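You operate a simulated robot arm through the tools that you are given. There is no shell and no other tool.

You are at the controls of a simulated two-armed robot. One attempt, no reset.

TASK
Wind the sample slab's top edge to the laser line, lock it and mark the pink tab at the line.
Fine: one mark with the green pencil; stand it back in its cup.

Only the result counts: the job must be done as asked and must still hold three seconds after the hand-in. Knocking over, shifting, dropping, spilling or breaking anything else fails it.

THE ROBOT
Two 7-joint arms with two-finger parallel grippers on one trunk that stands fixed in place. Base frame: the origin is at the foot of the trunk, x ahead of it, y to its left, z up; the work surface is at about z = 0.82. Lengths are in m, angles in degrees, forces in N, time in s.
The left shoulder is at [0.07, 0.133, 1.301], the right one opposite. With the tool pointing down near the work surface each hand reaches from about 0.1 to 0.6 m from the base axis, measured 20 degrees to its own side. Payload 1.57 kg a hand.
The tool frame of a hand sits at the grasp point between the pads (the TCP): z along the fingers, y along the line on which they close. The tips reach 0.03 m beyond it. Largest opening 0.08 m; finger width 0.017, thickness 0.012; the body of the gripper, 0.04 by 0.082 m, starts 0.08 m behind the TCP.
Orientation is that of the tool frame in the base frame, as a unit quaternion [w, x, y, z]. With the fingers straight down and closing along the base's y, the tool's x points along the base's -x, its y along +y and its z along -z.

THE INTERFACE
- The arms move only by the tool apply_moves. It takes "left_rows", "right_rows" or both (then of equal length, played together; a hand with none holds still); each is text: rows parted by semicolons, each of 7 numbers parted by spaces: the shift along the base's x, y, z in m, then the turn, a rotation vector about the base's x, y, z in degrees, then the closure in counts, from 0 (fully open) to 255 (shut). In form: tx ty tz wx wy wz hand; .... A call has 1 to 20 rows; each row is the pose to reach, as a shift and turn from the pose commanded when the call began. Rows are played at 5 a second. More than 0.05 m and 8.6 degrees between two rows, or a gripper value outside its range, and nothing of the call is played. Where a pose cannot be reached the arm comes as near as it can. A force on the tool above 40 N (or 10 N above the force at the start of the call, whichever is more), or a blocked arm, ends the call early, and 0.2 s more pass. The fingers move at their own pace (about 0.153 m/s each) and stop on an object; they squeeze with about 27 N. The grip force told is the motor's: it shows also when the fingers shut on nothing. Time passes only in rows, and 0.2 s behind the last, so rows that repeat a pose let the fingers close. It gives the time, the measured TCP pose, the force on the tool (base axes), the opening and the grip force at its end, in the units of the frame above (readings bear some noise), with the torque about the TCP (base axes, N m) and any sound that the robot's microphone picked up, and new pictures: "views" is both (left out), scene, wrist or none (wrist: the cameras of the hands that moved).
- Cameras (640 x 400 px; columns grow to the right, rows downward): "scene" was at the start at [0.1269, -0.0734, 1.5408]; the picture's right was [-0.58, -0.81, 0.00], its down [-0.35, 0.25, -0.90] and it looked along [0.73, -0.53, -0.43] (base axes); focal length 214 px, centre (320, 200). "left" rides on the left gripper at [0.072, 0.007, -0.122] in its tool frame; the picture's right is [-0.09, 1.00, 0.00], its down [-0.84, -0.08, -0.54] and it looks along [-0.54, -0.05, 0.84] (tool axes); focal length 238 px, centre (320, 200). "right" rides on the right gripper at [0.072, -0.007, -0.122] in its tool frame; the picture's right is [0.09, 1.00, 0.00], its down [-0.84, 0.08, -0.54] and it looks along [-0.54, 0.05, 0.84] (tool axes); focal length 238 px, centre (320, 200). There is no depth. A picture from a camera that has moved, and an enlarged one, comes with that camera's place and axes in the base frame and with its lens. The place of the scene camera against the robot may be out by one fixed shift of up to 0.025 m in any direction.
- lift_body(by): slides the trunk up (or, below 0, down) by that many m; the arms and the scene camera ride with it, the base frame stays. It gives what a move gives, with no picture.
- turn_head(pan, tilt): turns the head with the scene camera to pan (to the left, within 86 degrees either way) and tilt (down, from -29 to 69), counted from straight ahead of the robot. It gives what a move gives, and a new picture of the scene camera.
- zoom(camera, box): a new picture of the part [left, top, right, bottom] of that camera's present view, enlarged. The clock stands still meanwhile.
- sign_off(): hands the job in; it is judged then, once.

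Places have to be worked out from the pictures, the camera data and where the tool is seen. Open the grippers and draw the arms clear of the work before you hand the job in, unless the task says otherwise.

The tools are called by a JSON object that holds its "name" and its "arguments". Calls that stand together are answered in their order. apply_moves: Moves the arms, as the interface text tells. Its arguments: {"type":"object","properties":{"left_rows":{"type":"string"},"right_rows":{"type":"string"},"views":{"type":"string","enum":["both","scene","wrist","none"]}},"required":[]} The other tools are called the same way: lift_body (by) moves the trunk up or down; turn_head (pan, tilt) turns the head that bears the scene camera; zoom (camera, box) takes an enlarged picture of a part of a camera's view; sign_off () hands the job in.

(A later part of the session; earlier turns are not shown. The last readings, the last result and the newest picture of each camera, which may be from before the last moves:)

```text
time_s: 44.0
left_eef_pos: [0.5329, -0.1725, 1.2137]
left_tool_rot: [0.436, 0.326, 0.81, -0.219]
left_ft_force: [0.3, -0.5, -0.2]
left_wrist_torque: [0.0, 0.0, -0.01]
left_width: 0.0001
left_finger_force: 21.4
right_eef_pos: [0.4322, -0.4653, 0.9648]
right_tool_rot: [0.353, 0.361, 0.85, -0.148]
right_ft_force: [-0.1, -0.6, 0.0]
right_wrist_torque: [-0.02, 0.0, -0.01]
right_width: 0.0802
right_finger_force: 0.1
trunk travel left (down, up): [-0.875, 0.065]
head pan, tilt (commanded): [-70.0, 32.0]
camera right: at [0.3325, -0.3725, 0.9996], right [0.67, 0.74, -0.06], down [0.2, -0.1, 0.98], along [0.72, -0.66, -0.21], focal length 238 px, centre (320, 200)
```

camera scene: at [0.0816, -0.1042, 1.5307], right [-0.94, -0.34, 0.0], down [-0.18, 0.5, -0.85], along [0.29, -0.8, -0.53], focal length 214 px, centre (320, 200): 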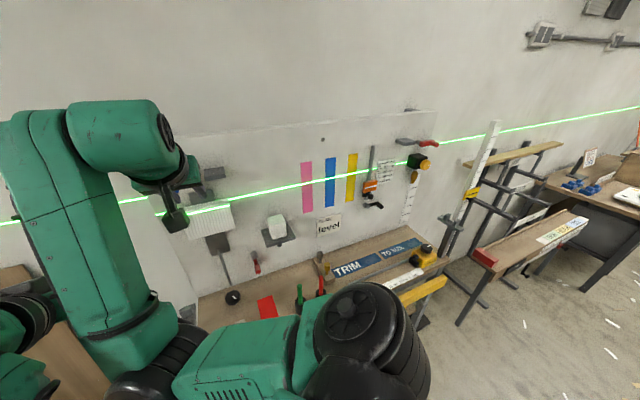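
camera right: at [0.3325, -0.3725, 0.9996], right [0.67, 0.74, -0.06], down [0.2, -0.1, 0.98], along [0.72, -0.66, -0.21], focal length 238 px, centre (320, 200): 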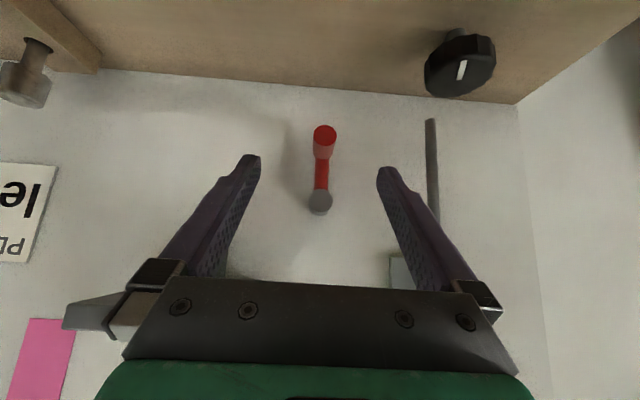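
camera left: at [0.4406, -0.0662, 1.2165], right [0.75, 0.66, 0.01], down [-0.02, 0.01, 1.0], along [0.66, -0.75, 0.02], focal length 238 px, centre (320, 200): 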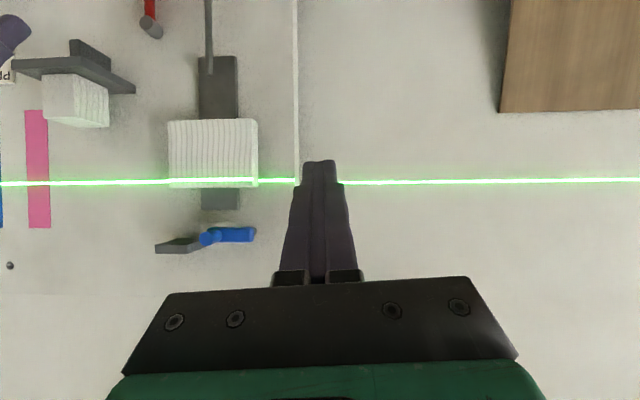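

Aligned with the red handle again. I advance and grip it.

{"name": "apply_moves", "arguments": {"right_rows": "0.0116 -0.011 -0.0167 0 0 0 0; 0.0233 -0.0221 -0.0334 0 0 0 0; 0.0349 -0.0331 -0.0501 0 0 0 0; 0.0349 -0.0331 -0.0501 0 0 0 120; 0.0349 -0.0331 -0.0501 0 0 0 255; 0.0349 -0.0331 -0.0501 0 0 0 255; 0.0349 -0.0331 -0.0501 0 0 0 255", "views": "wrist"}}

{"name": "zoom", "arguments": {"camera": "left", "box": [160, 160, 270, 210]}}

```text
time_s: 45.6
left_eef_pos: [0.5329, -0.1728, 1.2141]
left_tool_rot: [0.437, 0.326, 0.809, -0.218]
left_ft_force: [0.4, 0.2, -0.6]
left_wrist_torque: [0.01, -0.02, -0.03]
left_width: 0.0
left_finger_force: 21.7
right_eef_pos: [0.4686, -0.497, 0.9128]
right_tool_rot: [0.352, 0.361, 0.851, -0.147]
right_ft_force: [-1.0, -1.2, -2.1]
right_wrist_torque: [-0.17, -0.23, 0.84]
right_width: 0.0196
right_finger_force: 33.3
trunk travel left (down, up): [-0.875, 0.065]
head pan, tilt (commanded): [-70.0, 32.0]
camera right: at [0.3695, -0.4044, 0.9486], right [0.67, 0.74, -0.06], down [0.2, -0.1, 0.97], along [0.72, -0.66, -0.21], focal length 238 px, centre (320, 200)
```

right: 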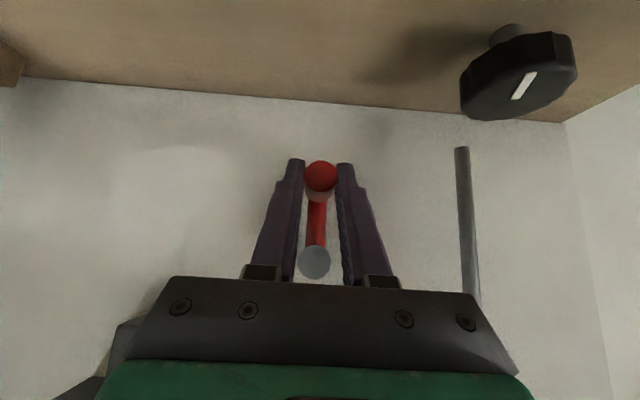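

```text
5.82 times, centred on (215, 185) of left
camera zoom: at [0.4408, -0.0668, 1.2167], right [0.75, 0.66, 0.01], down [-0.02, 0.01, 1.0], along [0.66, -0.75, 0.02], focal length 1387 px, centre (931, 287)
```

zoom: 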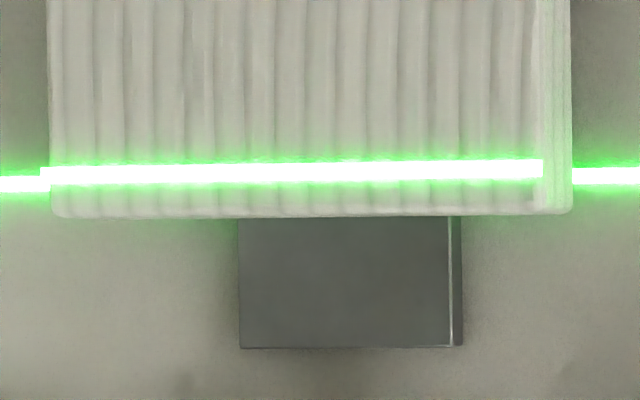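

Against the rail end, the slab seems about 2 px lower than before (44/132 vs 46/130 px), so I suspect a slow creep or slight motion. I now turn the red crank 55° (handle to the right) as before and compare.

{"name": "apply_moves", "arguments": {"right_rows": "-0.0027 -0.0027 0.0002 -3.5 3.6 0 255; -0.0055 -0.0053 0.0007 -7 7.2 0 255; -0.0082 -0.0079 0.0015 -10.5 10.8 0 255; -0.0108 -0.0105 0.0027 -13.9 14.3 0 255; -0.0143 -0.0139 0.0048 -18.8 19.3 0 255; -0.0177 -0.0172 0.0076 -23.7 24.3 0 255; -0.0207 -0.0201 0.0108 -28.5 29.4 0 255; -0.0235 -0.0228 0.0146 -33.4 34.4 0 255; -0.0259 -0.0251 0.0188 -38.3 39.4 0 255; -0.0259 -0.0251 0.0188 -38.3 39.4 0 255", "views": "wrist"}}

{"name": "zoom", "arguments": {"camera": "left", "box": [160, 160, 270, 210]}}

```text
time_s: 47.8
left_eef_pos: [0.536, -0.1727, 1.2131]
left_tool_rot: [0.436, 0.326, 0.81, -0.218]
left_ft_force: [-0.2, -0.7, -0.1]
left_wrist_torque: [-0.04, -0.01, -0.03]
left_width: 0.0
left_finger_force: 21.0
right_eef_pos: [0.4452, -0.5227, 0.9321]
right_tool_rot: [0.146, 0.156, 0.824, -0.524]
right_ft_force: [7.2, 1.2, -2.0]
right_wrist_torque: [0.1, 0.35, 0.14]
right_width: 0.0196
right_finger_force: 33.6
trunk travel left (down, up): [-0.875, 0.065]
head pan, tilt (commanded): [-70.0, 32.0]
camera right: at [0.3681, -0.4064, 0.9574], right [0.33, 0.41, -0.85], down [0.75, 0.44, 0.5], along [0.58, -0.8, -0.17], focal length 238 px, centre (320, 200)
```

right: 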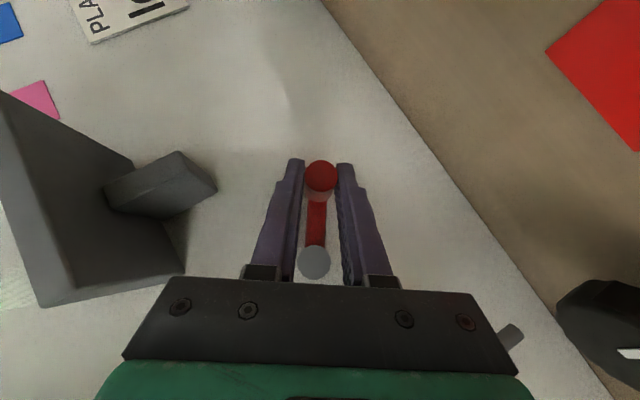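

```text
5.82 times, centred on (215, 185) of left
camera zoom: at [0.443, -0.066, 1.2159], right [0.75, 0.66, 0.01], down [-0.02, 0.01, 1.0], along [0.66, -0.75, 0.02], focal length 1387 px, centre (931, 287)
```

zoom: 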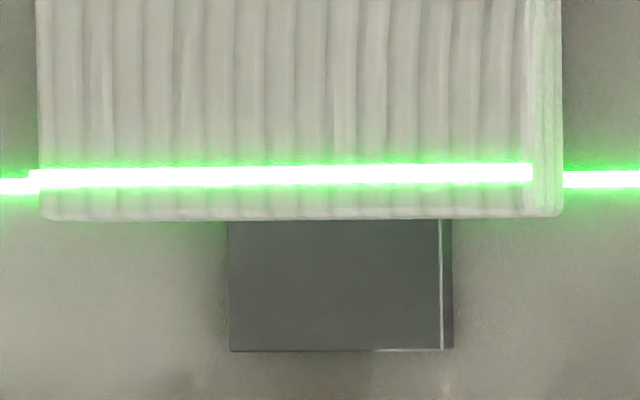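

The gap went from 44 to about 42 px. To tell creep from crank action I hold still for 3 s and measure again.

{"name": "apply_moves", "arguments": {"right_rows": "0 0 0 0 0 0 255; 0 0 0 0 0 0 255; 0 0 0 0 0 0 255; 0 0 0 0 0 0 255; 0 0 0 0 0 0 255; 0 0 0 0 0 0 255; 0 0 0 0 0 0 255; 0 0 0 0 0 0 255; 0 0 0 0 0 0 255; 0 0 0 0 0 0 255; 0 0 0 0 0 0 255; 0 0 0 0 0 0 255; 0 0 0 0 0 0 255; 0 0 0 0 0 0 255; 0 0 0 0 0 0 255", "views": "none"}}

{"name": "zoom", "arguments": {"camera": "left", "box": [160, 160, 270, 210]}}

{"name": "zoom", "arguments": {"camera": "left", "box": [185, 165, 245, 210]}}

```text
time_s: 51.0
left_eef_pos: [0.5349, -0.1706, 1.2141]
left_tool_rot: [0.437, 0.325, 0.81, -0.218]
left_ft_force: [-0.3, -0.7, 0.1]
left_wrist_torque: [-0.02, -0.01, 0.0]
left_width: 0.0001
left_finger_force: 21.3
right_eef_pos: [0.4433, -0.5217, 0.9313]
right_tool_rot: [0.147, 0.157, 0.824, -0.524]
right_ft_force: [8.1, 1.2, 1.3]
right_wrist_torque: [0.18, 0.35, 0.21]
right_width: 0.02
right_finger_force: 33.8
trunk travel left (down, up): [-0.875, 0.065]
head pan, tilt (commanded): [-70.0, 32.0]
```

```text
5.82 times, centred on (215, 185) of left
camera zoom: at [0.4429, -0.0658, 1.2159], right [0.75, 0.66, 0.01], down [-0.02, 0.01, 1.0], along [0.66, -0.75, 0.02], focal length 1387 px, centre (931, 287)
```

zoom: 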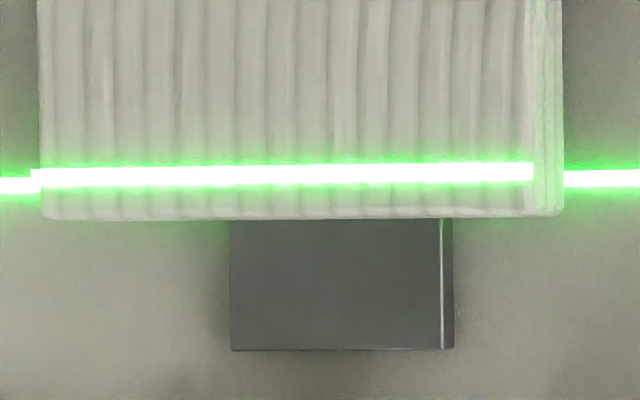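

```text
8.89 times, centred on (215, 188) of left
camera zoom: at [0.4429, -0.0658, 1.2159], right [0.75, 0.66, 0.01], down [-0.02, 0.01, 1.0], along [0.66, -0.75, 0.02], focal length 2119 px, centre (1253, 311)
```

zoom: 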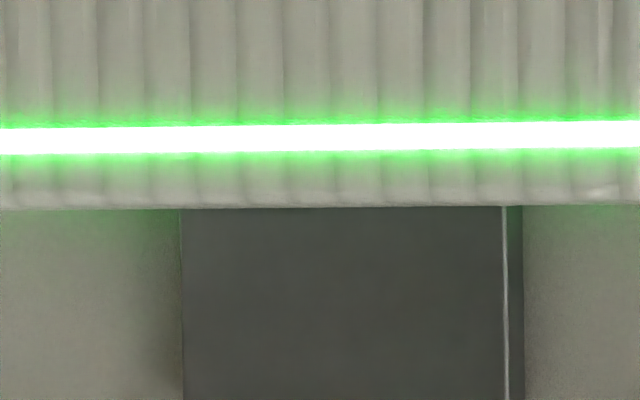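

No further change while waiting (43/132 px), so it isn't creep; the crank probably moves the slab only finely. Before going around a full turn I check the shelf and its bracket near the crank's circle.

{"name": "zoom", "arguments": {"camera": "right", "box": [0, 80, 340, 300]}}

{"name": "zoom", "arguments": {"camera": "left", "box": [0, 0, 220, 130]}}

{"name": "zoom", "arguments": {"camera": "scene", "box": [200, 190, 320, 320]}}

```text
1.82 times, centred on (170, 190) of right
camera zoom: at [0.3679, -0.4066, 0.9577], right [0.33, 0.41, -0.85], down [0.75, 0.44, 0.5], along [0.58, -0.8, -0.16], focal length 433 px, centre (593, 218)
```

zoom: 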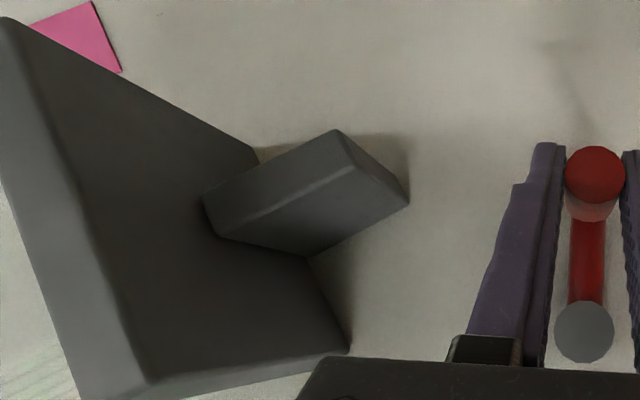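

```text
2.91 times, centred on (110, 65) of left
camera zoom: at [0.4429, -0.0658, 1.2159], right [0.75, 0.66, 0.01], down [-0.02, 0.01, 1.0], along [0.66, -0.75, 0.02], focal length 693 px, centre (931, 593)
```

zoom: 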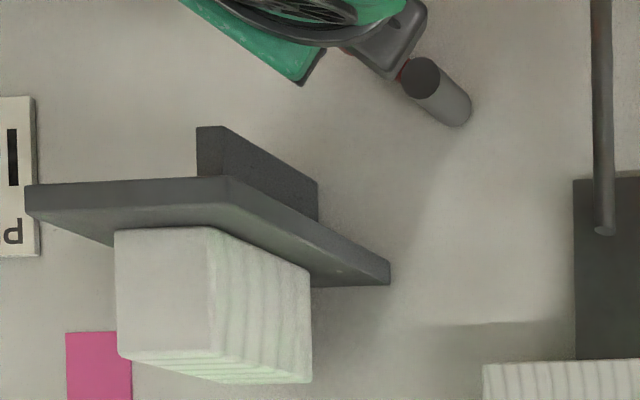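

```text
3.08 times, centred on (260, 255) of scene
camera zoom: at [0.0856, -0.1036, 1.5305], right [-0.94, -0.34, 0.0], down [-0.18, 0.5, -0.85], along [0.29, -0.8, -0.53], focal length 660 px, centre (505, 31)
```

zoom: 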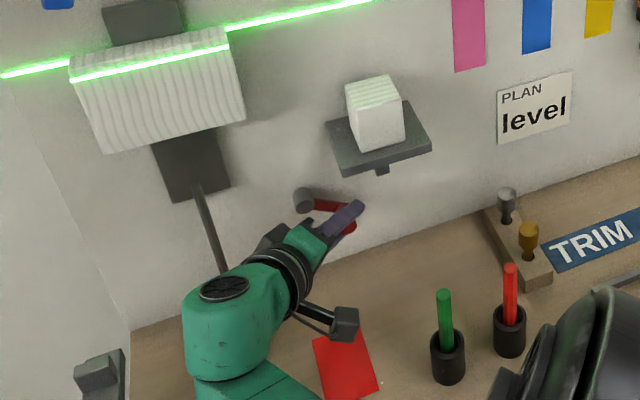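

Coupling is still uncertain, so I take a much higher magnification reference of the laser-to-edge gap before turning further.

{"name": "zoom", "arguments": {"camera": "left", "box": [205, 177, 237, 197]}}

```text
16.00 times, centred on (221, 187) of left
camera zoom: at [0.4429, -0.0658, 1.2159], right [0.75, 0.66, 0.01], down [-0.02, 0.01, 1.0], along [0.66, -0.75, 0.02], focal length 3814 px, centre (1904, 408)
```

zoom: 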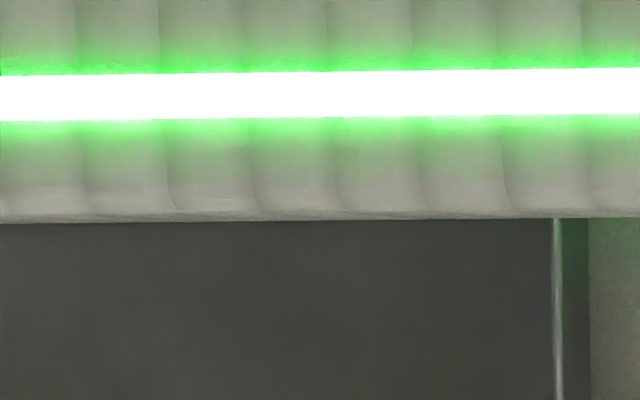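

The gap is 125 px at 16× (≈10.9 mm). Now I push the crank onward from 55° to 95° with the hand's orientation held, and measure again.

{"name": "apply_moves", "arguments": {"right_rows": "-0.0026 -0.0025 0.0059 0 0 0 255; -0.0045 -0.0044 0.0122 0 0 0 255; -0.0059 -0.0058 0.0188 0 0 0 255; -0.0067 -0.0065 0.0255 0 0 0 255; -0.0068 -0.0066 0.03 0 0 0 255; -0.0067 -0.0065 0.0347 0 0 0 255; -0.0067 -0.0065 0.0347 0 0 0 255", "views": "wrist"}}

{"name": "zoom", "arguments": {"camera": "left", "box": [205, 177, 237, 197]}}

{"name": "zoom", "arguments": {"camera": "scene", "box": [200, 190, 320, 320]}}

```text
time_s: 52.8
left_eef_pos: [0.5371, -0.1756, 1.2136]
left_tool_rot: [0.435, 0.326, 0.811, -0.217]
left_ft_force: [0.0, -0.1, 0.0]
left_wrist_torque: [-0.01, 0.04, -0.01]
left_width: 0.0
left_finger_force: 21.1
right_eef_pos: [0.4375, -0.5283, 0.9578]
right_tool_rot: [0.143, 0.157, 0.83, -0.516]
right_ft_force: [5.4, -5.2, -11.3]
right_wrist_torque: [-0.51, -0.52, -0.1]
right_width: 0.0195
right_finger_force: 33.0
trunk travel left (down, up): [-0.875, 0.065]
head pan, tilt (commanded): [-70.0, 32.0]
stopped in row 7 (right hand): the force on the tool passed its limit at 41 N (the readings are from after the stop); the commanded pose is now the measured one
camera right: at [0.3608, -0.4146, 0.9872], right [0.32, 0.43, -0.85], down [0.75, 0.43, 0.5], along [0.57, -0.8, -0.18], focal length 238 px, centre (320, 200)
```

right: 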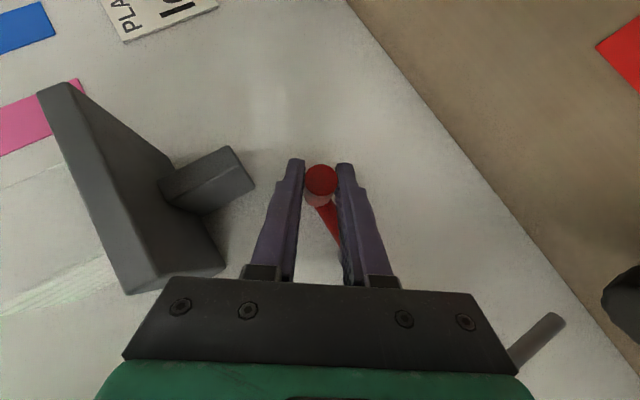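

```text
16.00 times, centred on (221, 187) of left
camera zoom: at [0.4439, -0.0699, 1.2158], right [0.75, 0.66, 0.01], down [-0.02, 0.01, 1.0], along [0.66, -0.75, 0.02], focal length 3814 px, centre (1904, 408)
```

zoom: 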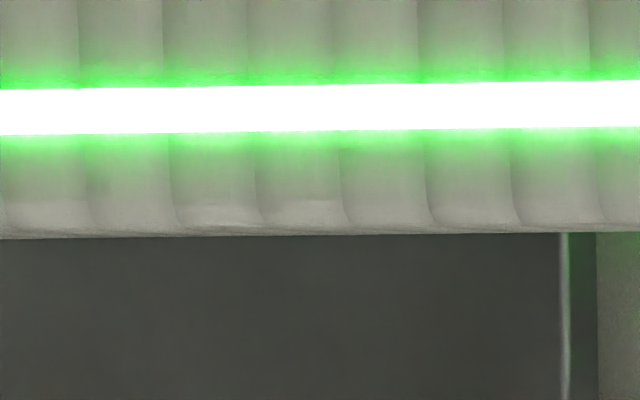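

```text
3.08 times, centred on (260, 255) of scene
camera zoom: at [0.0868, -0.1088, 1.5306], right [-0.94, -0.34, 0.0], down [-0.18, 0.5, -0.85], along [0.29, -0.8, -0.53], focal length 660 px, centre (505, 31)
```

zoom: 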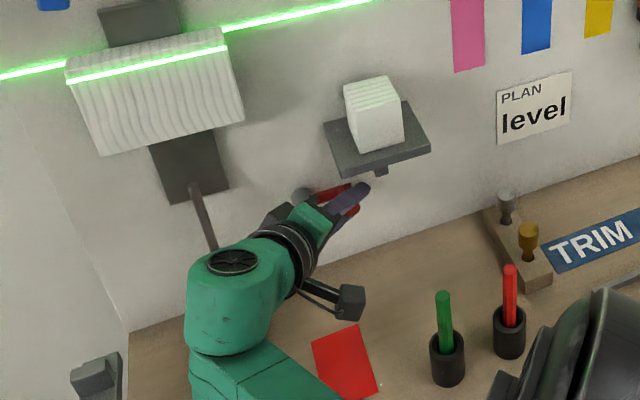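

The slab gap is unchanged (126 px), so the red crank doesn't move the slab; the push stopped at ≈85°, either at an end stop or because my inner finger met the crank arm. I regrip with the tips a bit shallower and try going past 90° to learn whether red is a lever with a stop.

{"name": "apply_moves", "arguments": {"right_rows": "0 0 0 0 0 0 150; 0 0 0 0 0 0 150; -0.0008 0.01 0.0045 0 0 0 150; -0.0008 0.01 0.0045 0 0 0 255; -0.0008 0.01 0.0045 0 0 0 255; -0.0008 0.01 0.0045 0 0 0 255; -0.0009 0.0099 0.008 0 0 0 255; -0.0009 0.0099 0.0114 0 0 0 255; -0.0004 0.0104 0.0182 0 0 0 255", "views": "wrist"}}

{"name": "zoom", "arguments": {"camera": "right", "box": [220, 120, 420, 290]}}

```text
time_s: 54.6
left_eef_pos: [0.5368, -0.1744, 1.2114]
left_tool_rot: [0.435, 0.326, 0.811, -0.218]
left_ft_force: [0.5, 1.0, 0.7]
left_wrist_torque: [0.0, 0.01, 0.01]
left_width: 0.0
left_finger_force: 21.5
right_eef_pos: [0.4349, -0.5166, 0.9647]
right_tool_rot: [0.139, 0.156, 0.833, -0.512]
right_ft_force: [9.0, -1.8, -9.9]
right_wrist_torque: [-0.07, -0.37, -0.49]
right_width: 0.0197
right_finger_force: 33.7
trunk travel left (down, up): [-0.875, 0.065]
head pan, tilt (commanded): [-70.0, 32.0]
stopped in row 9 (right hand): the force on the tool passed its limit at 43 N (the readings are from after the stop); the commanded pose is now the measured one
camera right: at [0.359, -0.4026, 0.995], right [0.32, 0.44, -0.84], down [0.76, 0.42, 0.5], along [0.57, -0.8, -0.2], focal length 238 px, centre (320, 200)
```

right: 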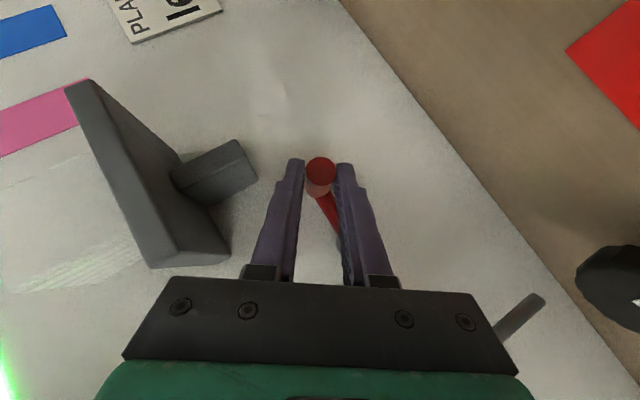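

```text
2.35 times, centred on (320, 205) of right
camera zoom: at [0.359, -0.4026, 0.995], right [0.32, 0.44, -0.84], down [0.76, 0.42, 0.5], along [0.57, -0.8, -0.2], focal length 561 px, centre (320, 188)
```

zoom: 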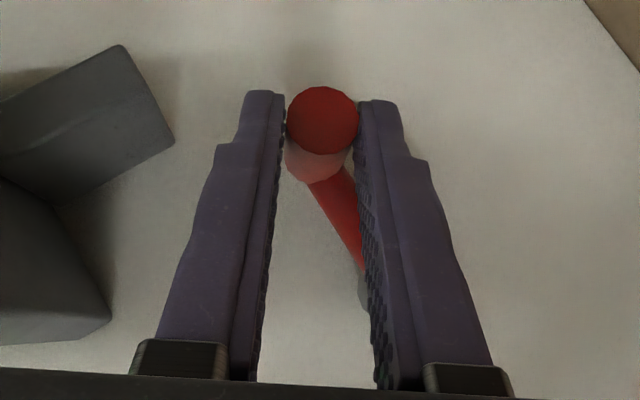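

It stops again at about 88°, so red is also a two-position lever (hanging ↔ horizontal). Now with red horizontal I retest the black knob: release, back off, and go there.

{"name": "apply_moves", "arguments": {"right_rows": "0 0 0 0 0 0 150; 0 0 0 0 0 0 150; -0.0209 0.0215 0 0 0 0 150; -0.0418 0.043 0 0 0 0 150; -0.0338 0.0548 0.003 5.5 -5.6 0 150; -0.0257 0.0666 0.006 10.9 -11.3 0 100; -0.0177 0.0784 0.009 16.4 -16.9 0 50; -0.0096 0.0902 0.012 21.9 -22.5 0 0; -0.0016 0.102 0.015 27.4 -28.1 0 0; 0.0065 0.1138 0.018 32.8 -33.8 0 0; 0.0145 0.1256 0.02 38.3 -39.4 0 0; 0.0145 0.1256 0.02 38.3 -39.4 0 0", "views": "both"}}

{"name": "zoom", "arguments": {"camera": "scene", "box": [150, 140, 320, 320]}}

```text
time_s: 57.4
left_eef_pos: [0.533, -0.1719, 1.215]
left_tool_rot: [0.436, 0.326, 0.81, -0.218]
left_ft_force: [0.8, -0.5, 0.4]
left_wrist_torque: [-0.02, -0.01, 0.01]
left_width: 0.0
left_finger_force: 21.7
right_eef_pos: [0.4393, -0.4283, 1.0075]
right_tool_rot: [0.362, 0.337, 0.848, -0.188]
right_ft_force: [-0.7, -0.7, -0.2]
right_wrist_torque: [-0.01, -0.01, 0.04]
right_width: 0.08
right_finger_force: 0.0
trunk travel left (down, up): [-0.875, 0.065]
head pan, tilt (commanded): [-70.0, 32.0]
stopped in row 12 (right hand): the arm was blocked; the commanded pose is now the measured one
camera scene: at [0.0828, -0.104, 1.5306], right [-0.94, -0.34, 0.0], down [-0.18, 0.5, -0.85], along [0.29, -0.8, -0.53], focal length 214 px, centre (320, 200)
camera right: at [0.3402, -0.3329, 1.0357], right [0.66, 0.74, -0.14], down [0.22, -0.01, 0.98], along [0.72, -0.67, -0.16], focal length 238 px, centre (320, 200)
```

scene: 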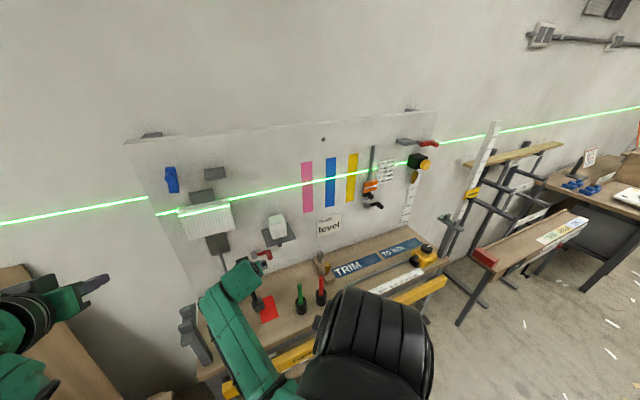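
right: 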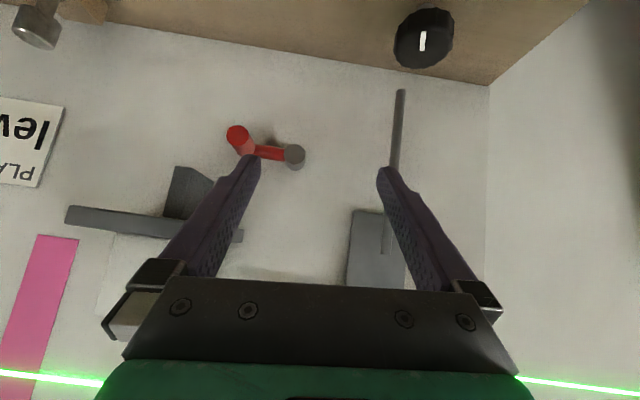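

```text
2.22 times, centred on (235, 230) of scene
camera zoom: at [0.0828, -0.104, 1.5306], right [-0.94, -0.34, 0.0], down [-0.18, 0.5, -0.85], along [0.29, -0.8, -0.53], focal length 477 px, centre (509, 133)
```

zoom: 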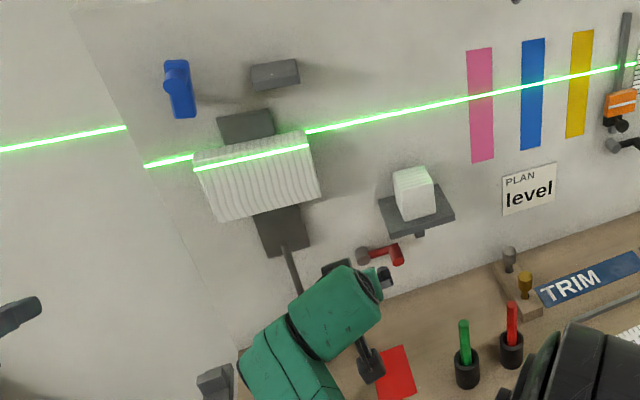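

Red is now horizontal and blue is up. The right arm reported being blocked (its elbow posture drifted low), so I lift it clear and let the posture recover, checking the picture.

{"name": "apply_moves", "arguments": {"right_rows": "-0.01 0.01 0.03 0 0 0 0; -0.02 0.02 0.06 0 0 0 0; -0.025 0.02 0.09 0 0 0 0; -0.03 0.02 0.12 0 0 0 0; -0.03 0.02 0.15 0 0 0 0; -0.03 0.02 0.15 0 0 0 0", "views": "both"}}

```text
time_s: 58.8
left_eef_pos: [0.5333, -0.1726, 1.2149]
left_tool_rot: [0.437, 0.325, 0.81, -0.218]
left_ft_force: [-0.4, -0.1, -0.8]
left_wrist_torque: [0.02, -0.02, -0.01]
left_width: 0.0
left_finger_force: 21.2
right_eef_pos: [0.4062, -0.4166, 1.1658]
right_tool_rot: [0.367, 0.337, 0.842, -0.208]
right_ft_force: [-0.4, -1.0, 0.2]
right_wrist_torque: [0.0, 0.02, 0.0]
right_width: 0.08
right_finger_force: 0.0
trunk travel left (down, up): [-0.875, 0.065]
head pan, tilt (commanded): [-70.0, 32.0]
camera scene: at [0.0829, -0.1039, 1.5306], right [-0.94, -0.34, 0.0], down [-0.18, 0.5, -0.85], along [0.29, -0.8, -0.53], focal length 214 px, centre (320, 200)
camera right: at [0.3073, -0.3187, 1.1906], right [0.67, 0.72, -0.17], down [0.22, 0.03, 0.98], along [0.71, -0.69, -0.14], focal length 238 px, centre (320, 200)
```

scene: 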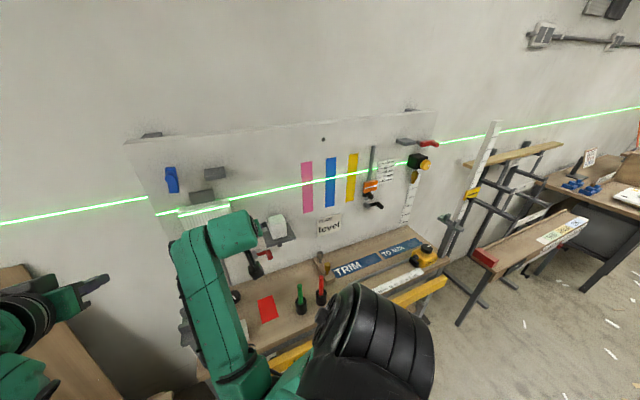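
right: 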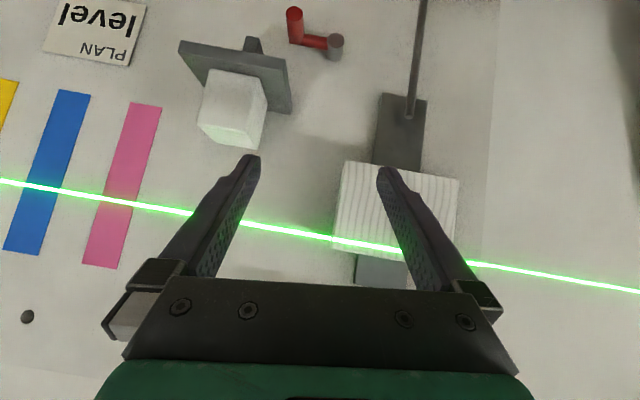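

The arm is free but in an elbow-left posture. I move it back toward its initial tool-down pose higher up to let the elbow return to its own side.

{"name": "apply_moves", "arguments": {"right_rows": "-0.01 0 0.02 5.4 5.2 0 0; -0.02 0 0.04 10.8 10.5 0 0; -0.03 0 0.06 16.1 15.7 0 0; -0.04 -0.005 0.08 21.5 20.9 0 0; -0.05 -0.01 0.1 26.9 26.1 0 0; -0.06 -0.015 0.12 32.3 31.4 0 0; -0.06 -0.02 0.13 32.3 31.4 0 0", "views": "scene"}}

```text
time_s: 60.4
left_eef_pos: [0.5327, -0.1717, 1.215]
left_tool_rot: [0.437, 0.325, 0.81, -0.218]
left_ft_force: [0.0, 0.8, 0.2]
left_wrist_torque: [-0.03, -0.05, 0.02]
left_width: 0.0
left_finger_force: 21.1
right_eef_pos: [0.3515, -0.4243, 1.2876]
right_tool_rot: [0.014, 0.361, 0.932, -0.029]
right_ft_force: [0.3, -0.9, 0.6]
right_wrist_torque: [0.0, 0.01, 0.0]
right_width: 0.08
right_finger_force: 0.0
trunk travel left (down, up): [-0.875, 0.065]
head pan, tilt (commanded): [-70.0, 32.0]
camera scene: at [0.0827, -0.1038, 1.5306], right [-0.94, -0.34, 0.0], down [-0.18, 0.5, -0.85], along [0.29, -0.8, -0.53], focal length 214 px, centre (320, 200)
```

scene: 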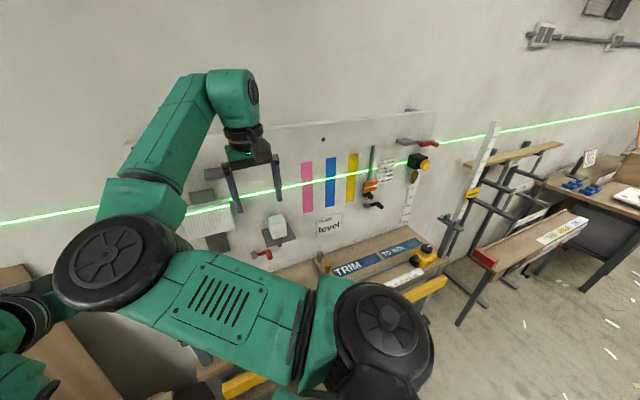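

The elbow is still on the inner side. I try leaning the hand to the right (rotation about the wall normal) to coax the elbow back out.

{"name": "apply_moves", "arguments": {"right_rows": "0 0 0 5.6 -5.7 0 0; 0 0 0 11.2 -11.5 0 0; 0 0 0 16.7 -17.2 0 0; 0 0 0 22.3 -22.9 0 0; 0 0 0 27.9 -28.7 0 0; 0 0 0 33.5 -34.4 0 0; 0 0 0 39 -40.2 0 0", "views": "scene"}}

```text
time_s: 62.0
left_eef_pos: [0.5307, -0.1735, 1.2156]
left_tool_rot: [0.436, 0.327, 0.809, -0.219]
left_ft_force: [-0.6, 0.5, -0.5]
left_wrist_torque: [0.05, -0.01, -0.02]
left_width: 0.0
left_finger_force: 21.0
right_eef_pos: [0.35, -0.4278, 1.2872]
right_tool_rot: [0.209, 0.334, 0.826, 0.402]
right_ft_force: [0.2, 0.6, -0.1]
right_wrist_torque: [0.02, -0.02, 0.03]
right_width: 0.0798
right_finger_force: 0.0
trunk travel left (down, up): [-0.875, 0.065]
head pan, tilt (commanded): [-70.0, 32.0]
camera scene: at [0.0819, -0.1055, 1.5306], right [-0.94, -0.34, 0.0], down [-0.18, 0.5, -0.85], along [0.29, -0.8, -0.53], focal length 214 px, centre (320, 200)
```

scene: 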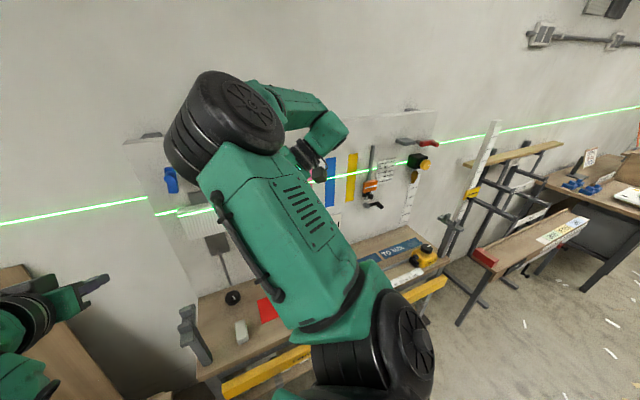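

The elbow is swinging up and over. I continue leaning a bit further and shift the hand toward the right.

{"name": "apply_moves", "arguments": {"right_rows": "-0.01 -0.01 0 5.6 -5.7 0 0; -0.02 -0.02 0 11.2 -11.5 0 0; -0.03 -0.03 0 16.7 -17.2 0 0; -0.04 -0.04 0 22.3 -22.9 0 0; -0.05 -0.05 0 27.9 -28.7 0 0; -0.06 -0.06 0 27.9 -28.7 0 0", "views": "scene"}}

```text
time_s: 63.4
left_eef_pos: [0.5326, -0.1732, 1.2145]
left_tool_rot: [0.437, 0.325, 0.81, -0.218]
left_ft_force: [0.8, -0.1, 0.0]
left_wrist_torque: [0.04, 0.04, -0.02]
left_width: 0.0
left_finger_force: 21.2
right_eef_pos: [0.3018, -0.4811, 1.2819]
right_tool_rot: [0.318, 0.266, 0.631, 0.655]
right_ft_force: [-0.6, -0.7, -0.3]
right_wrist_torque: [0.01, 0.01, 0.0]
right_width: 0.0799
right_finger_force: 0.1
right hand out of reach, approached as far as the arm can: row 6
trunk travel left (down, up): [-0.875, 0.065]
head pan, tilt (commanded): [-70.0, 32.0]
camera scene: at [0.0836, -0.104, 1.5306], right [-0.94, -0.34, 0.0], down [-0.18, 0.5, -0.85], along [0.29, -0.8, -0.53], focal length 214 px, centre (320, 200)
```

scene: 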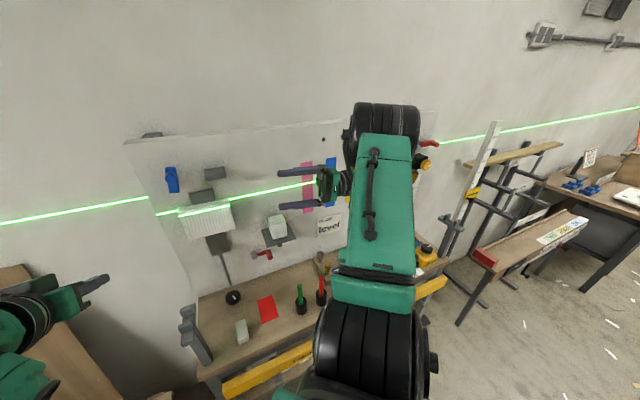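

The elbow is back on the right. I undo the lean to return to a clean tool-down, wall-facing orientation.

{"name": "apply_moves", "arguments": {"right_rows": "0.003 0.003 0 -5.12 5.88 0 0; 0.005 0.005 0 -10.2 11.75 0 0; 0.008 0.008 0 -15.4 17.6 0 0; 0.01 0.01 0 -20.5 23.5 0 0; 0.013 0.013 0 -25.6 29.4 0 0; 0.016 0.016 0 -30.7 35.3 0 0; 0.02 0.02 0 -35.8 41.1 0 0; 0.022 0.022 0 -40.9 47 0 0; 0.025 0.025 0 -46.1 52.9 0 0; 0.028 0.028 0 -51.2 58.8 0 0; 0.03 0.03 0 -56.3 64.6 0 0; 0.03 0.03 0 -61.4 70.5 0 0; 0.03 0.03 0 -61.4 70.5 0 0", "views": "both"}}

```text
time_s: 66.2
left_eef_pos: [0.5319, -0.1722, 1.2149]
left_tool_rot: [0.436, 0.325, 0.81, -0.218]
left_ft_force: [0.1, 0.3, -0.7]
left_wrist_torque: [0.04, 0.02, -0.01]
left_width: 0.0002
left_finger_force: 21.3
right_eef_pos: [0.3293, -0.4536, 1.2814]
right_tool_rot: [-0.001, 0.389, 0.921, 0.001]
right_ft_force: [0.7, -0.2, -0.2]
right_wrist_torque: [0.0, 0.06, -0.01]
right_width: 0.0798
right_finger_force: 0.1
trunk travel left (down, up): [-0.875, 0.065]
head pan, tilt (commanded): [-70.0, 32.0]
camera scene: at [0.0826, -0.1042, 1.5306], right [-0.94, -0.34, 0.0], down [-0.18, 0.5, -0.85], along [0.29, -0.8, -0.53], focal length 214 px, centre (320, 200)
camera right: at [0.2761, -0.408, 1.4038], right [0.65, 0.76, 0.0], down [0.64, -0.55, 0.54], along [0.41, -0.35, -0.84], focal length 238 px, centre (320, 200)
```

scene: 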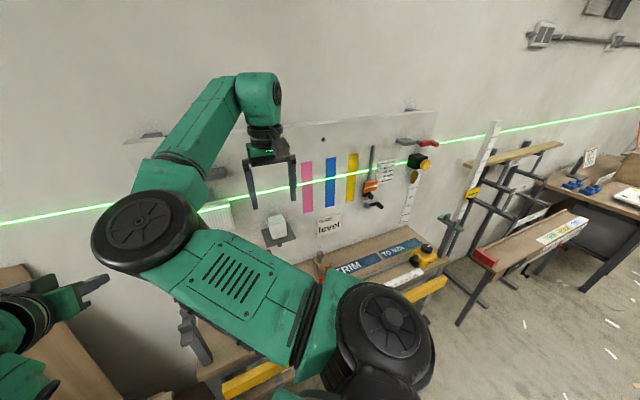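
right: 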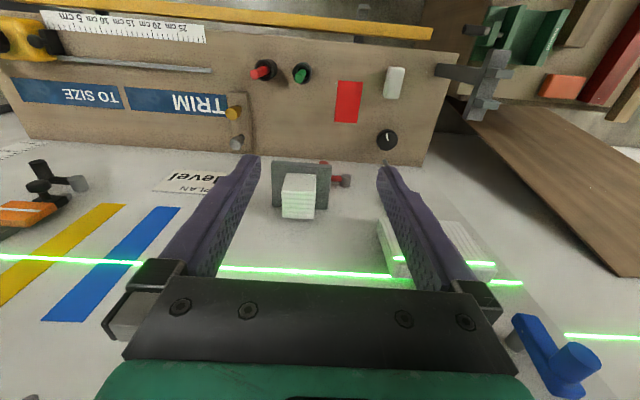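

The IK settles elbow-left for this orientation; that same posture worked for the knob before. I go down to the black knob again, now with the red lever horizontal.

{"name": "apply_moves", "arguments": {"right_rows": "0.031 0.0285 0 -2.7 -2.6 0 0; 0.062 0.057 0 -5.4 -5.2 0 0; 0.094 0.086 0 -8.1 -7.9 0 0; 0.1248 0.1141 0 -10.8 -10.5 0 0; 0.1248 0.1141 -0.045 -10.8 -10.5 0 0; 0.1248 0.1141 -0.09 -10.8 -10.5 0 0; 0.1248 0.1141 -0.135 -10.8 -10.5 0 0; 0.1248 0.1141 -0.18 -10.8 -10.5 0 0; 0.1248 0.1141 -0.225 -10.8 -10.5 0 0; 0.1248 0.1141 -0.27 -10.8 -10.5 0 0; 0.155 0.083 -0.295 -10.8 -10.5 0 0; 0.1857 0.0524 -0.32 -10.8 -10.5 0 0; 0.1857 0.0524 -0.32 -10.8 -10.5 0 0", "views": "both"}}

```text
time_s: 69.0
left_eef_pos: [0.5325, -0.172, 1.2163]
left_tool_rot: [0.437, 0.325, 0.81, -0.218]
left_ft_force: [0.2, 0.4, -0.8]
left_wrist_torque: [0.01, 0.01, -0.03]
left_width: 0.0
left_finger_force: 21.3
right_eef_pos: [0.5164, -0.3993, 0.9633]
right_tool_rot: [0.12, 0.386, 0.913, -0.049]
right_ft_force: [0.2, 0.2, -0.1]
right_wrist_torque: [-0.05, 0.03, 0.0]
right_width: 0.0799
right_finger_force: 0.1
right hand out of reach, approached as far as the arm can: row 4, 5
trunk travel left (down, up): [-0.875, 0.065]
head pan, tilt (commanded): [-70.0, 32.0]
camera scene: at [0.0819, -0.1029, 1.5308], right [-0.94, -0.34, 0.0], down [-0.18, 0.5, -0.85], along [0.29, -0.8, -0.53], focal length 214 px, centre (320, 200)
camera right: at [0.4421, -0.332, 1.0622], right [0.65, 0.76, -0.02], down [0.52, -0.43, 0.74], along [0.55, -0.49, -0.67], focal length 238 px, centre (320, 200)
```

scene: 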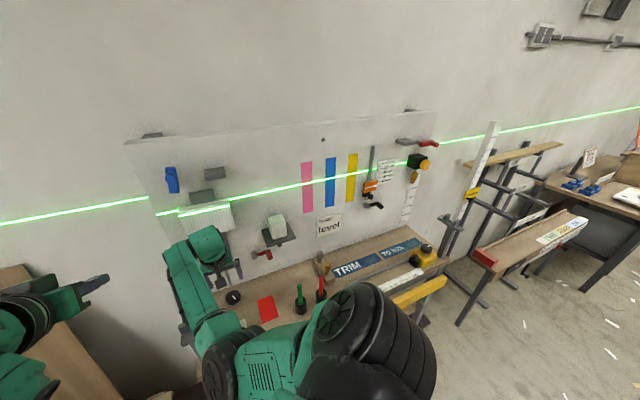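
right: 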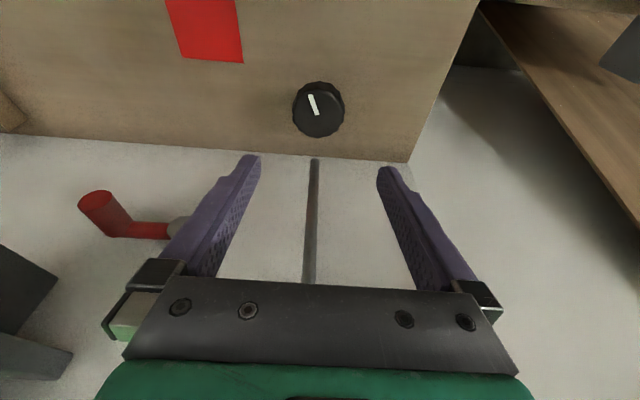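

I lower around the knob, grip it, and turn 25° clockwise to test.

{"name": "apply_moves", "arguments": {"right_rows": "-0.001 -0.002 -0.035 0 0 0 0; -0.001 -0.002 -0.07 0 0 0 0; -0.001 -0.002 -0.0955 0 0 0 0; -0.001 -0.002 -0.0955 0 0 0 120; -0.001 -0.002 -0.0955 0 0 0 255; -0.001 -0.002 -0.0955 0 0 0 255; -0.001 -0.002 -0.0955 0 0 0 255; -0.001 -0.002 -0.0955 0 0 -6.5 255; -0.001 -0.002 -0.0955 0 0 -13 255; -0.001 -0.002 -0.0955 0 0 -19 255; -0.001 -0.002 -0.0955 0 0 -25 255; -0.001 -0.002 -0.0955 0 0 -25 255", "views": "wrist"}}

{"name": "zoom", "arguments": {"camera": "left", "box": [205, 177, 237, 197]}}

```text
time_s: 71.6
left_eef_pos: [0.5371, -0.1701, 1.2139]
left_tool_rot: [0.436, 0.325, 0.81, -0.219]
left_ft_force: [-0.9, 0.4, 0.4]
left_wrist_torque: [0.02, 0.0, 0.02]
left_width: 0.0
left_finger_force: 21.0
right_eef_pos: [0.5175, -0.4011, 0.865]
right_tool_rot: [0.105, 0.574, 0.809, -0.074]
right_ft_force: [12.7, 15.1, -5.2]
right_wrist_torque: [0.76, -0.43, 0.11]
right_width: 0.0472
right_finger_force: 44.9
trunk travel left (down, up): [-0.875, 0.065]
head pan, tilt (commanded): [-70.0, 32.0]
camera right: at [0.4791, -0.308, 0.9647], right [0.91, 0.41, -0.02], down [0.29, -0.61, 0.74], along [0.29, -0.68, -0.67], focal length 238 px, centre (320, 200)
```

right: 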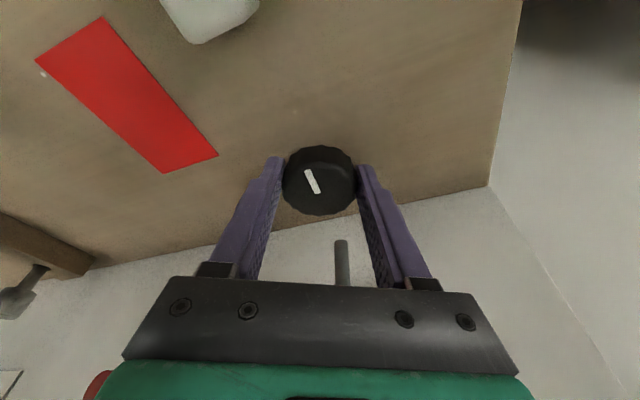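

```text
16.00 times, centred on (221, 187) of left
camera zoom: at [0.4443, -0.0636, 1.2155], right [0.75, 0.66, 0.01], down [-0.02, 0.01, 1.0], along [0.66, -0.75, 0.02], focal length 3814 px, centre (1904, 408)
```

zoom: 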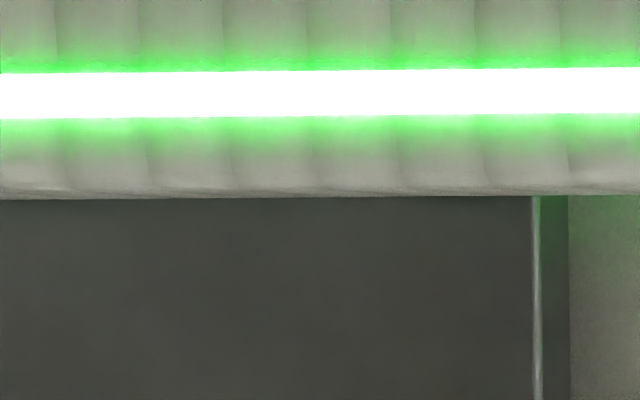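

The knob now turns with my hand and the slab dropped from 125 to 104 px (≈2 mm per 25° clockwise). So the black knob is the winder, the red lever is the lock (hanging = locked, horizontal = free), and blue is unrelated – I must put it back later. I turn another 30° clockwise and lower the left camera by 2 cm to be level with the laser.

{"name": "apply_moves", "arguments": {"left_rows": "0 0 -0.005 0 0 0 255; 0 0 -0.01 0 0 0 255; 0 0 -0.015 0 0 0 255; 0 0 -0.02 0 0 0 255; 0 0 -0.02 0 0 0 255; 0 0 -0.02 0 0 0 255", "right_rows": "0.0015 0.001 0 0 0 -6 255; 0.002 0.001 0 0 0 -12 255; 0.0025 0.0015 0 0 0 -18 255; 0.003 0.0015 0 0 0 -24 255; 0.003 0.0015 0 0 0 -30 255; 0.003 0.0015 0 0 0 -30 255", "views": "wrist"}}

{"name": "zoom", "arguments": {"camera": "left", "box": [150, 160, 270, 235]}}

{"name": "zoom", "arguments": {"camera": "left", "box": [205, 184, 237, 204]}}

```text
time_s: 72.3
left_eef_pos: [0.5303, -0.1752, 1.2033]
left_tool_rot: [0.437, 0.327, 0.809, -0.217]
left_ft_force: [-0.2, 1.6, 0.1]
left_wrist_torque: [-0.05, 0.02, -0.03]
left_width: 0.0001
left_finger_force: 21.3
right_eef_pos: [0.519, -0.4045, 0.8652]
right_tool_rot: [0.102, 0.661, 0.739, -0.079]
right_ft_force: [-6.7, -11.1, 0.9]
right_wrist_torque: [6.18, -4.11, 3.89]
right_width: 0.0472
right_finger_force: 45.5
trunk travel left (down, up): [-0.875, 0.065]
head pan, tilt (commanded): [-70.0, 32.0]
stopped in row 3 (right hand): the force on the tool passed its limit at 71 N (the readings are from after the stop); the commanded pose is now the measured one
camera right: at [0.5002, -0.3053, 0.9642], right [0.98, 0.2, 0.0], down [0.14, -0.66, 0.74], along [0.15, -0.72, -0.67], focal length 238 px, centre (320, 200)
camera left: at [0.4388, -0.0689, 1.2045], right [0.75, 0.66, 0.01], down [-0.02, 0.01, 1.0], along [0.66, -0.75, 0.02], focal length 238 px, centre (320, 200)
```

right: 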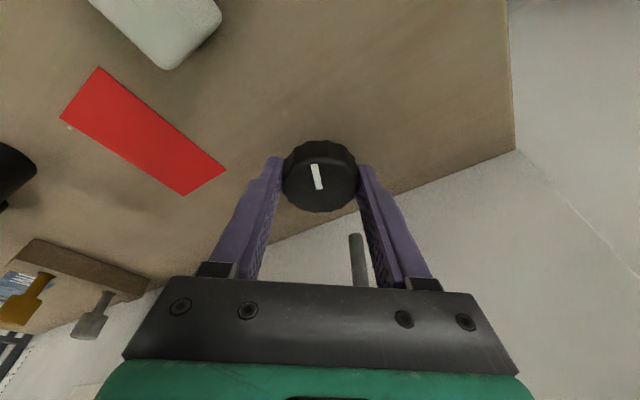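
left: 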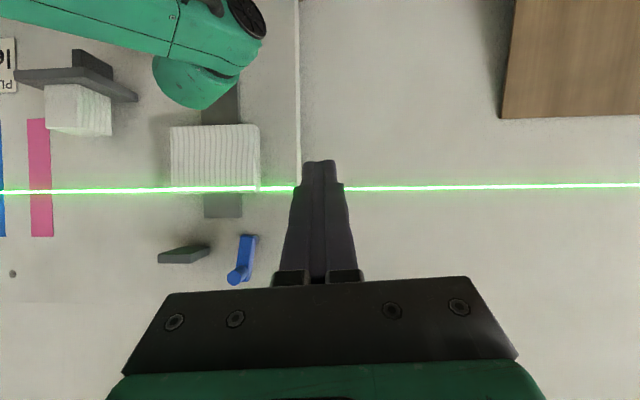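

```text
5.33 times, centred on (210, 198) of left
camera zoom: at [0.4388, -0.0689, 1.2045], right [0.75, 0.66, 0.01], down [-0.02, 0.01, 1.0], along [0.66, -0.75, 0.02], focal length 1271 px, centre (907, 213)
```

zoom: 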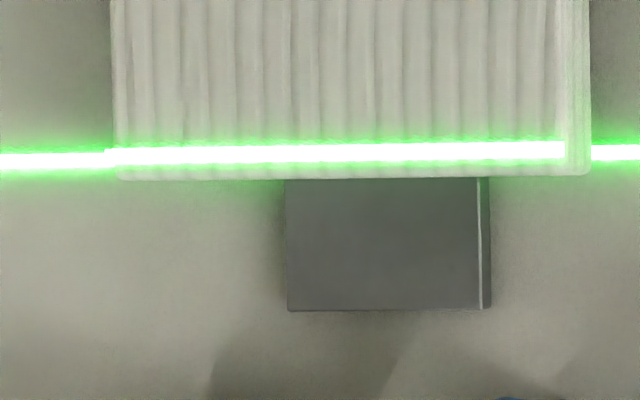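

```text
16.00 times, centred on (221, 194) of left
camera zoom: at [0.4388, -0.0689, 1.2045], right [0.75, 0.66, 0.01], down [-0.02, 0.01, 1.0], along [0.66, -0.75, 0.02], focal length 3814 px, centre (1904, 296)
```

zoom: 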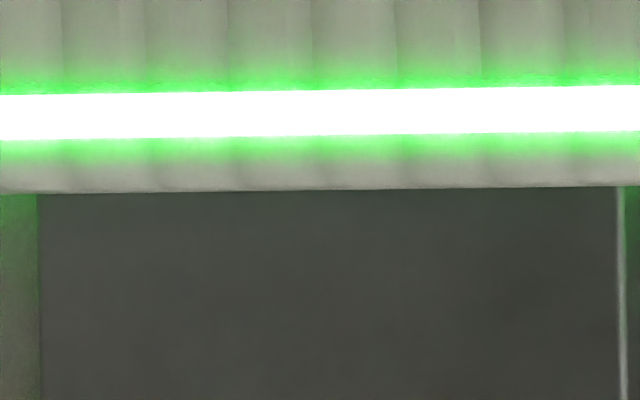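

A side force stopped the turn near −38°, but the slab followed: the gap is now 76 px (≈6.6 mm). I release, swing the hand back to +30°, and regrip for a second stroke.

{"name": "apply_moves", "arguments": {"right_rows": "0 0 0 0 0 0 60; 0 0 0 0 0 0 60; -0.001 0.0005 0.001 0 0 7.5 60; -0.0015 0.001 0.002 0 0 15 60; -0.002 0.001 0.002 0 0 22.5 60; -0.0025 0.0015 0.002 0 0 30 60; -0.003 0.0015 0.002 0 0 37.5 60; -0.0035 0.002 0.002 0 0 45 60; -0.004 0.002 0.002 0 0 52.5 60; -0.0045 0.002 0.002 0 0 60 60; -0.0049 0.002 0.002 0 0 67.5 60; -0.0049 0.002 0.002 0 0 67.5 60; -0.0049 0.002 0.002 0 0 67.5 255; -0.0049 0.002 0.002 0 0 67.5 255; -0.0049 0.002 0.002 0 0 67.5 255", "views": "wrist"}}

{"name": "zoom", "arguments": {"camera": "left", "box": [205, 184, 237, 204]}}

```text
time_s: 75.5
left_eef_pos: [0.5315, -0.1765, 1.2022]
left_tool_rot: [0.437, 0.327, 0.809, -0.216]
left_ft_force: [0.5, -0.4, 0.8]
left_wrist_torque: [-0.01, 0.03, 0.03]
left_width: 0.0003
left_finger_force: 21.0
right_eef_pos: [0.514, -0.4049, 0.8669]
right_tool_rot: [0.131, 0.139, 0.981, -0.012]
right_ft_force: [-4.3, -17.1, 2.5]
right_wrist_torque: [-0.74, 0.46, -0.13]
right_width: 0.0472
right_finger_force: 45.1
trunk travel left (down, up): [-0.875, 0.065]
head pan, tilt (commanded): [-70.0, 32.0]
camera right: at [0.4147, -0.3848, 0.965], right [0.19, 0.98, -0.01], down [0.66, -0.12, 0.74], along [0.73, -0.15, -0.67], focal length 238 px, centre (320, 200)
```

right: 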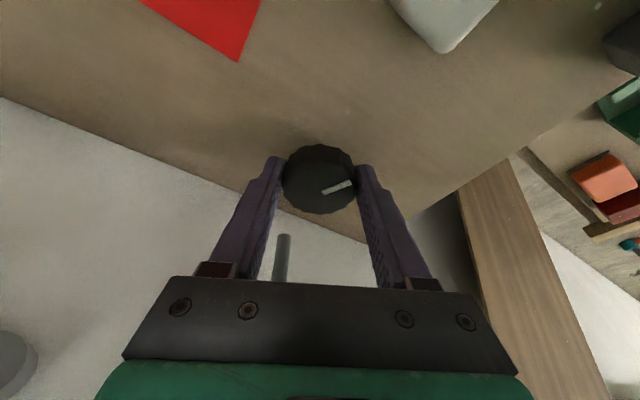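

```text
16.00 times, centred on (221, 194) of left
camera zoom: at [0.4394, -0.0707, 1.204], right [0.75, 0.66, 0.01], down [-0.02, 0.01, 1.0], along [0.66, -0.75, 0.02], focal length 3814 px, centre (1904, 296)
```

zoom: 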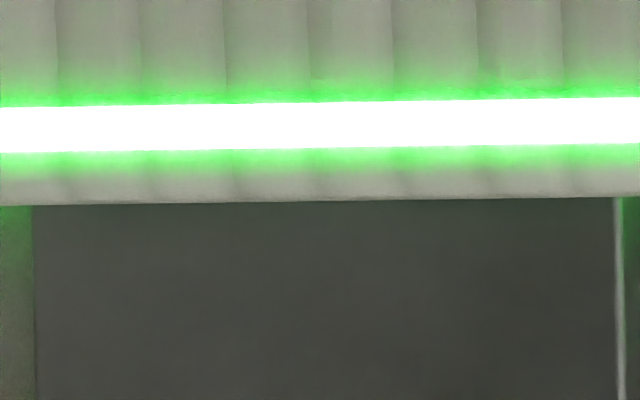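

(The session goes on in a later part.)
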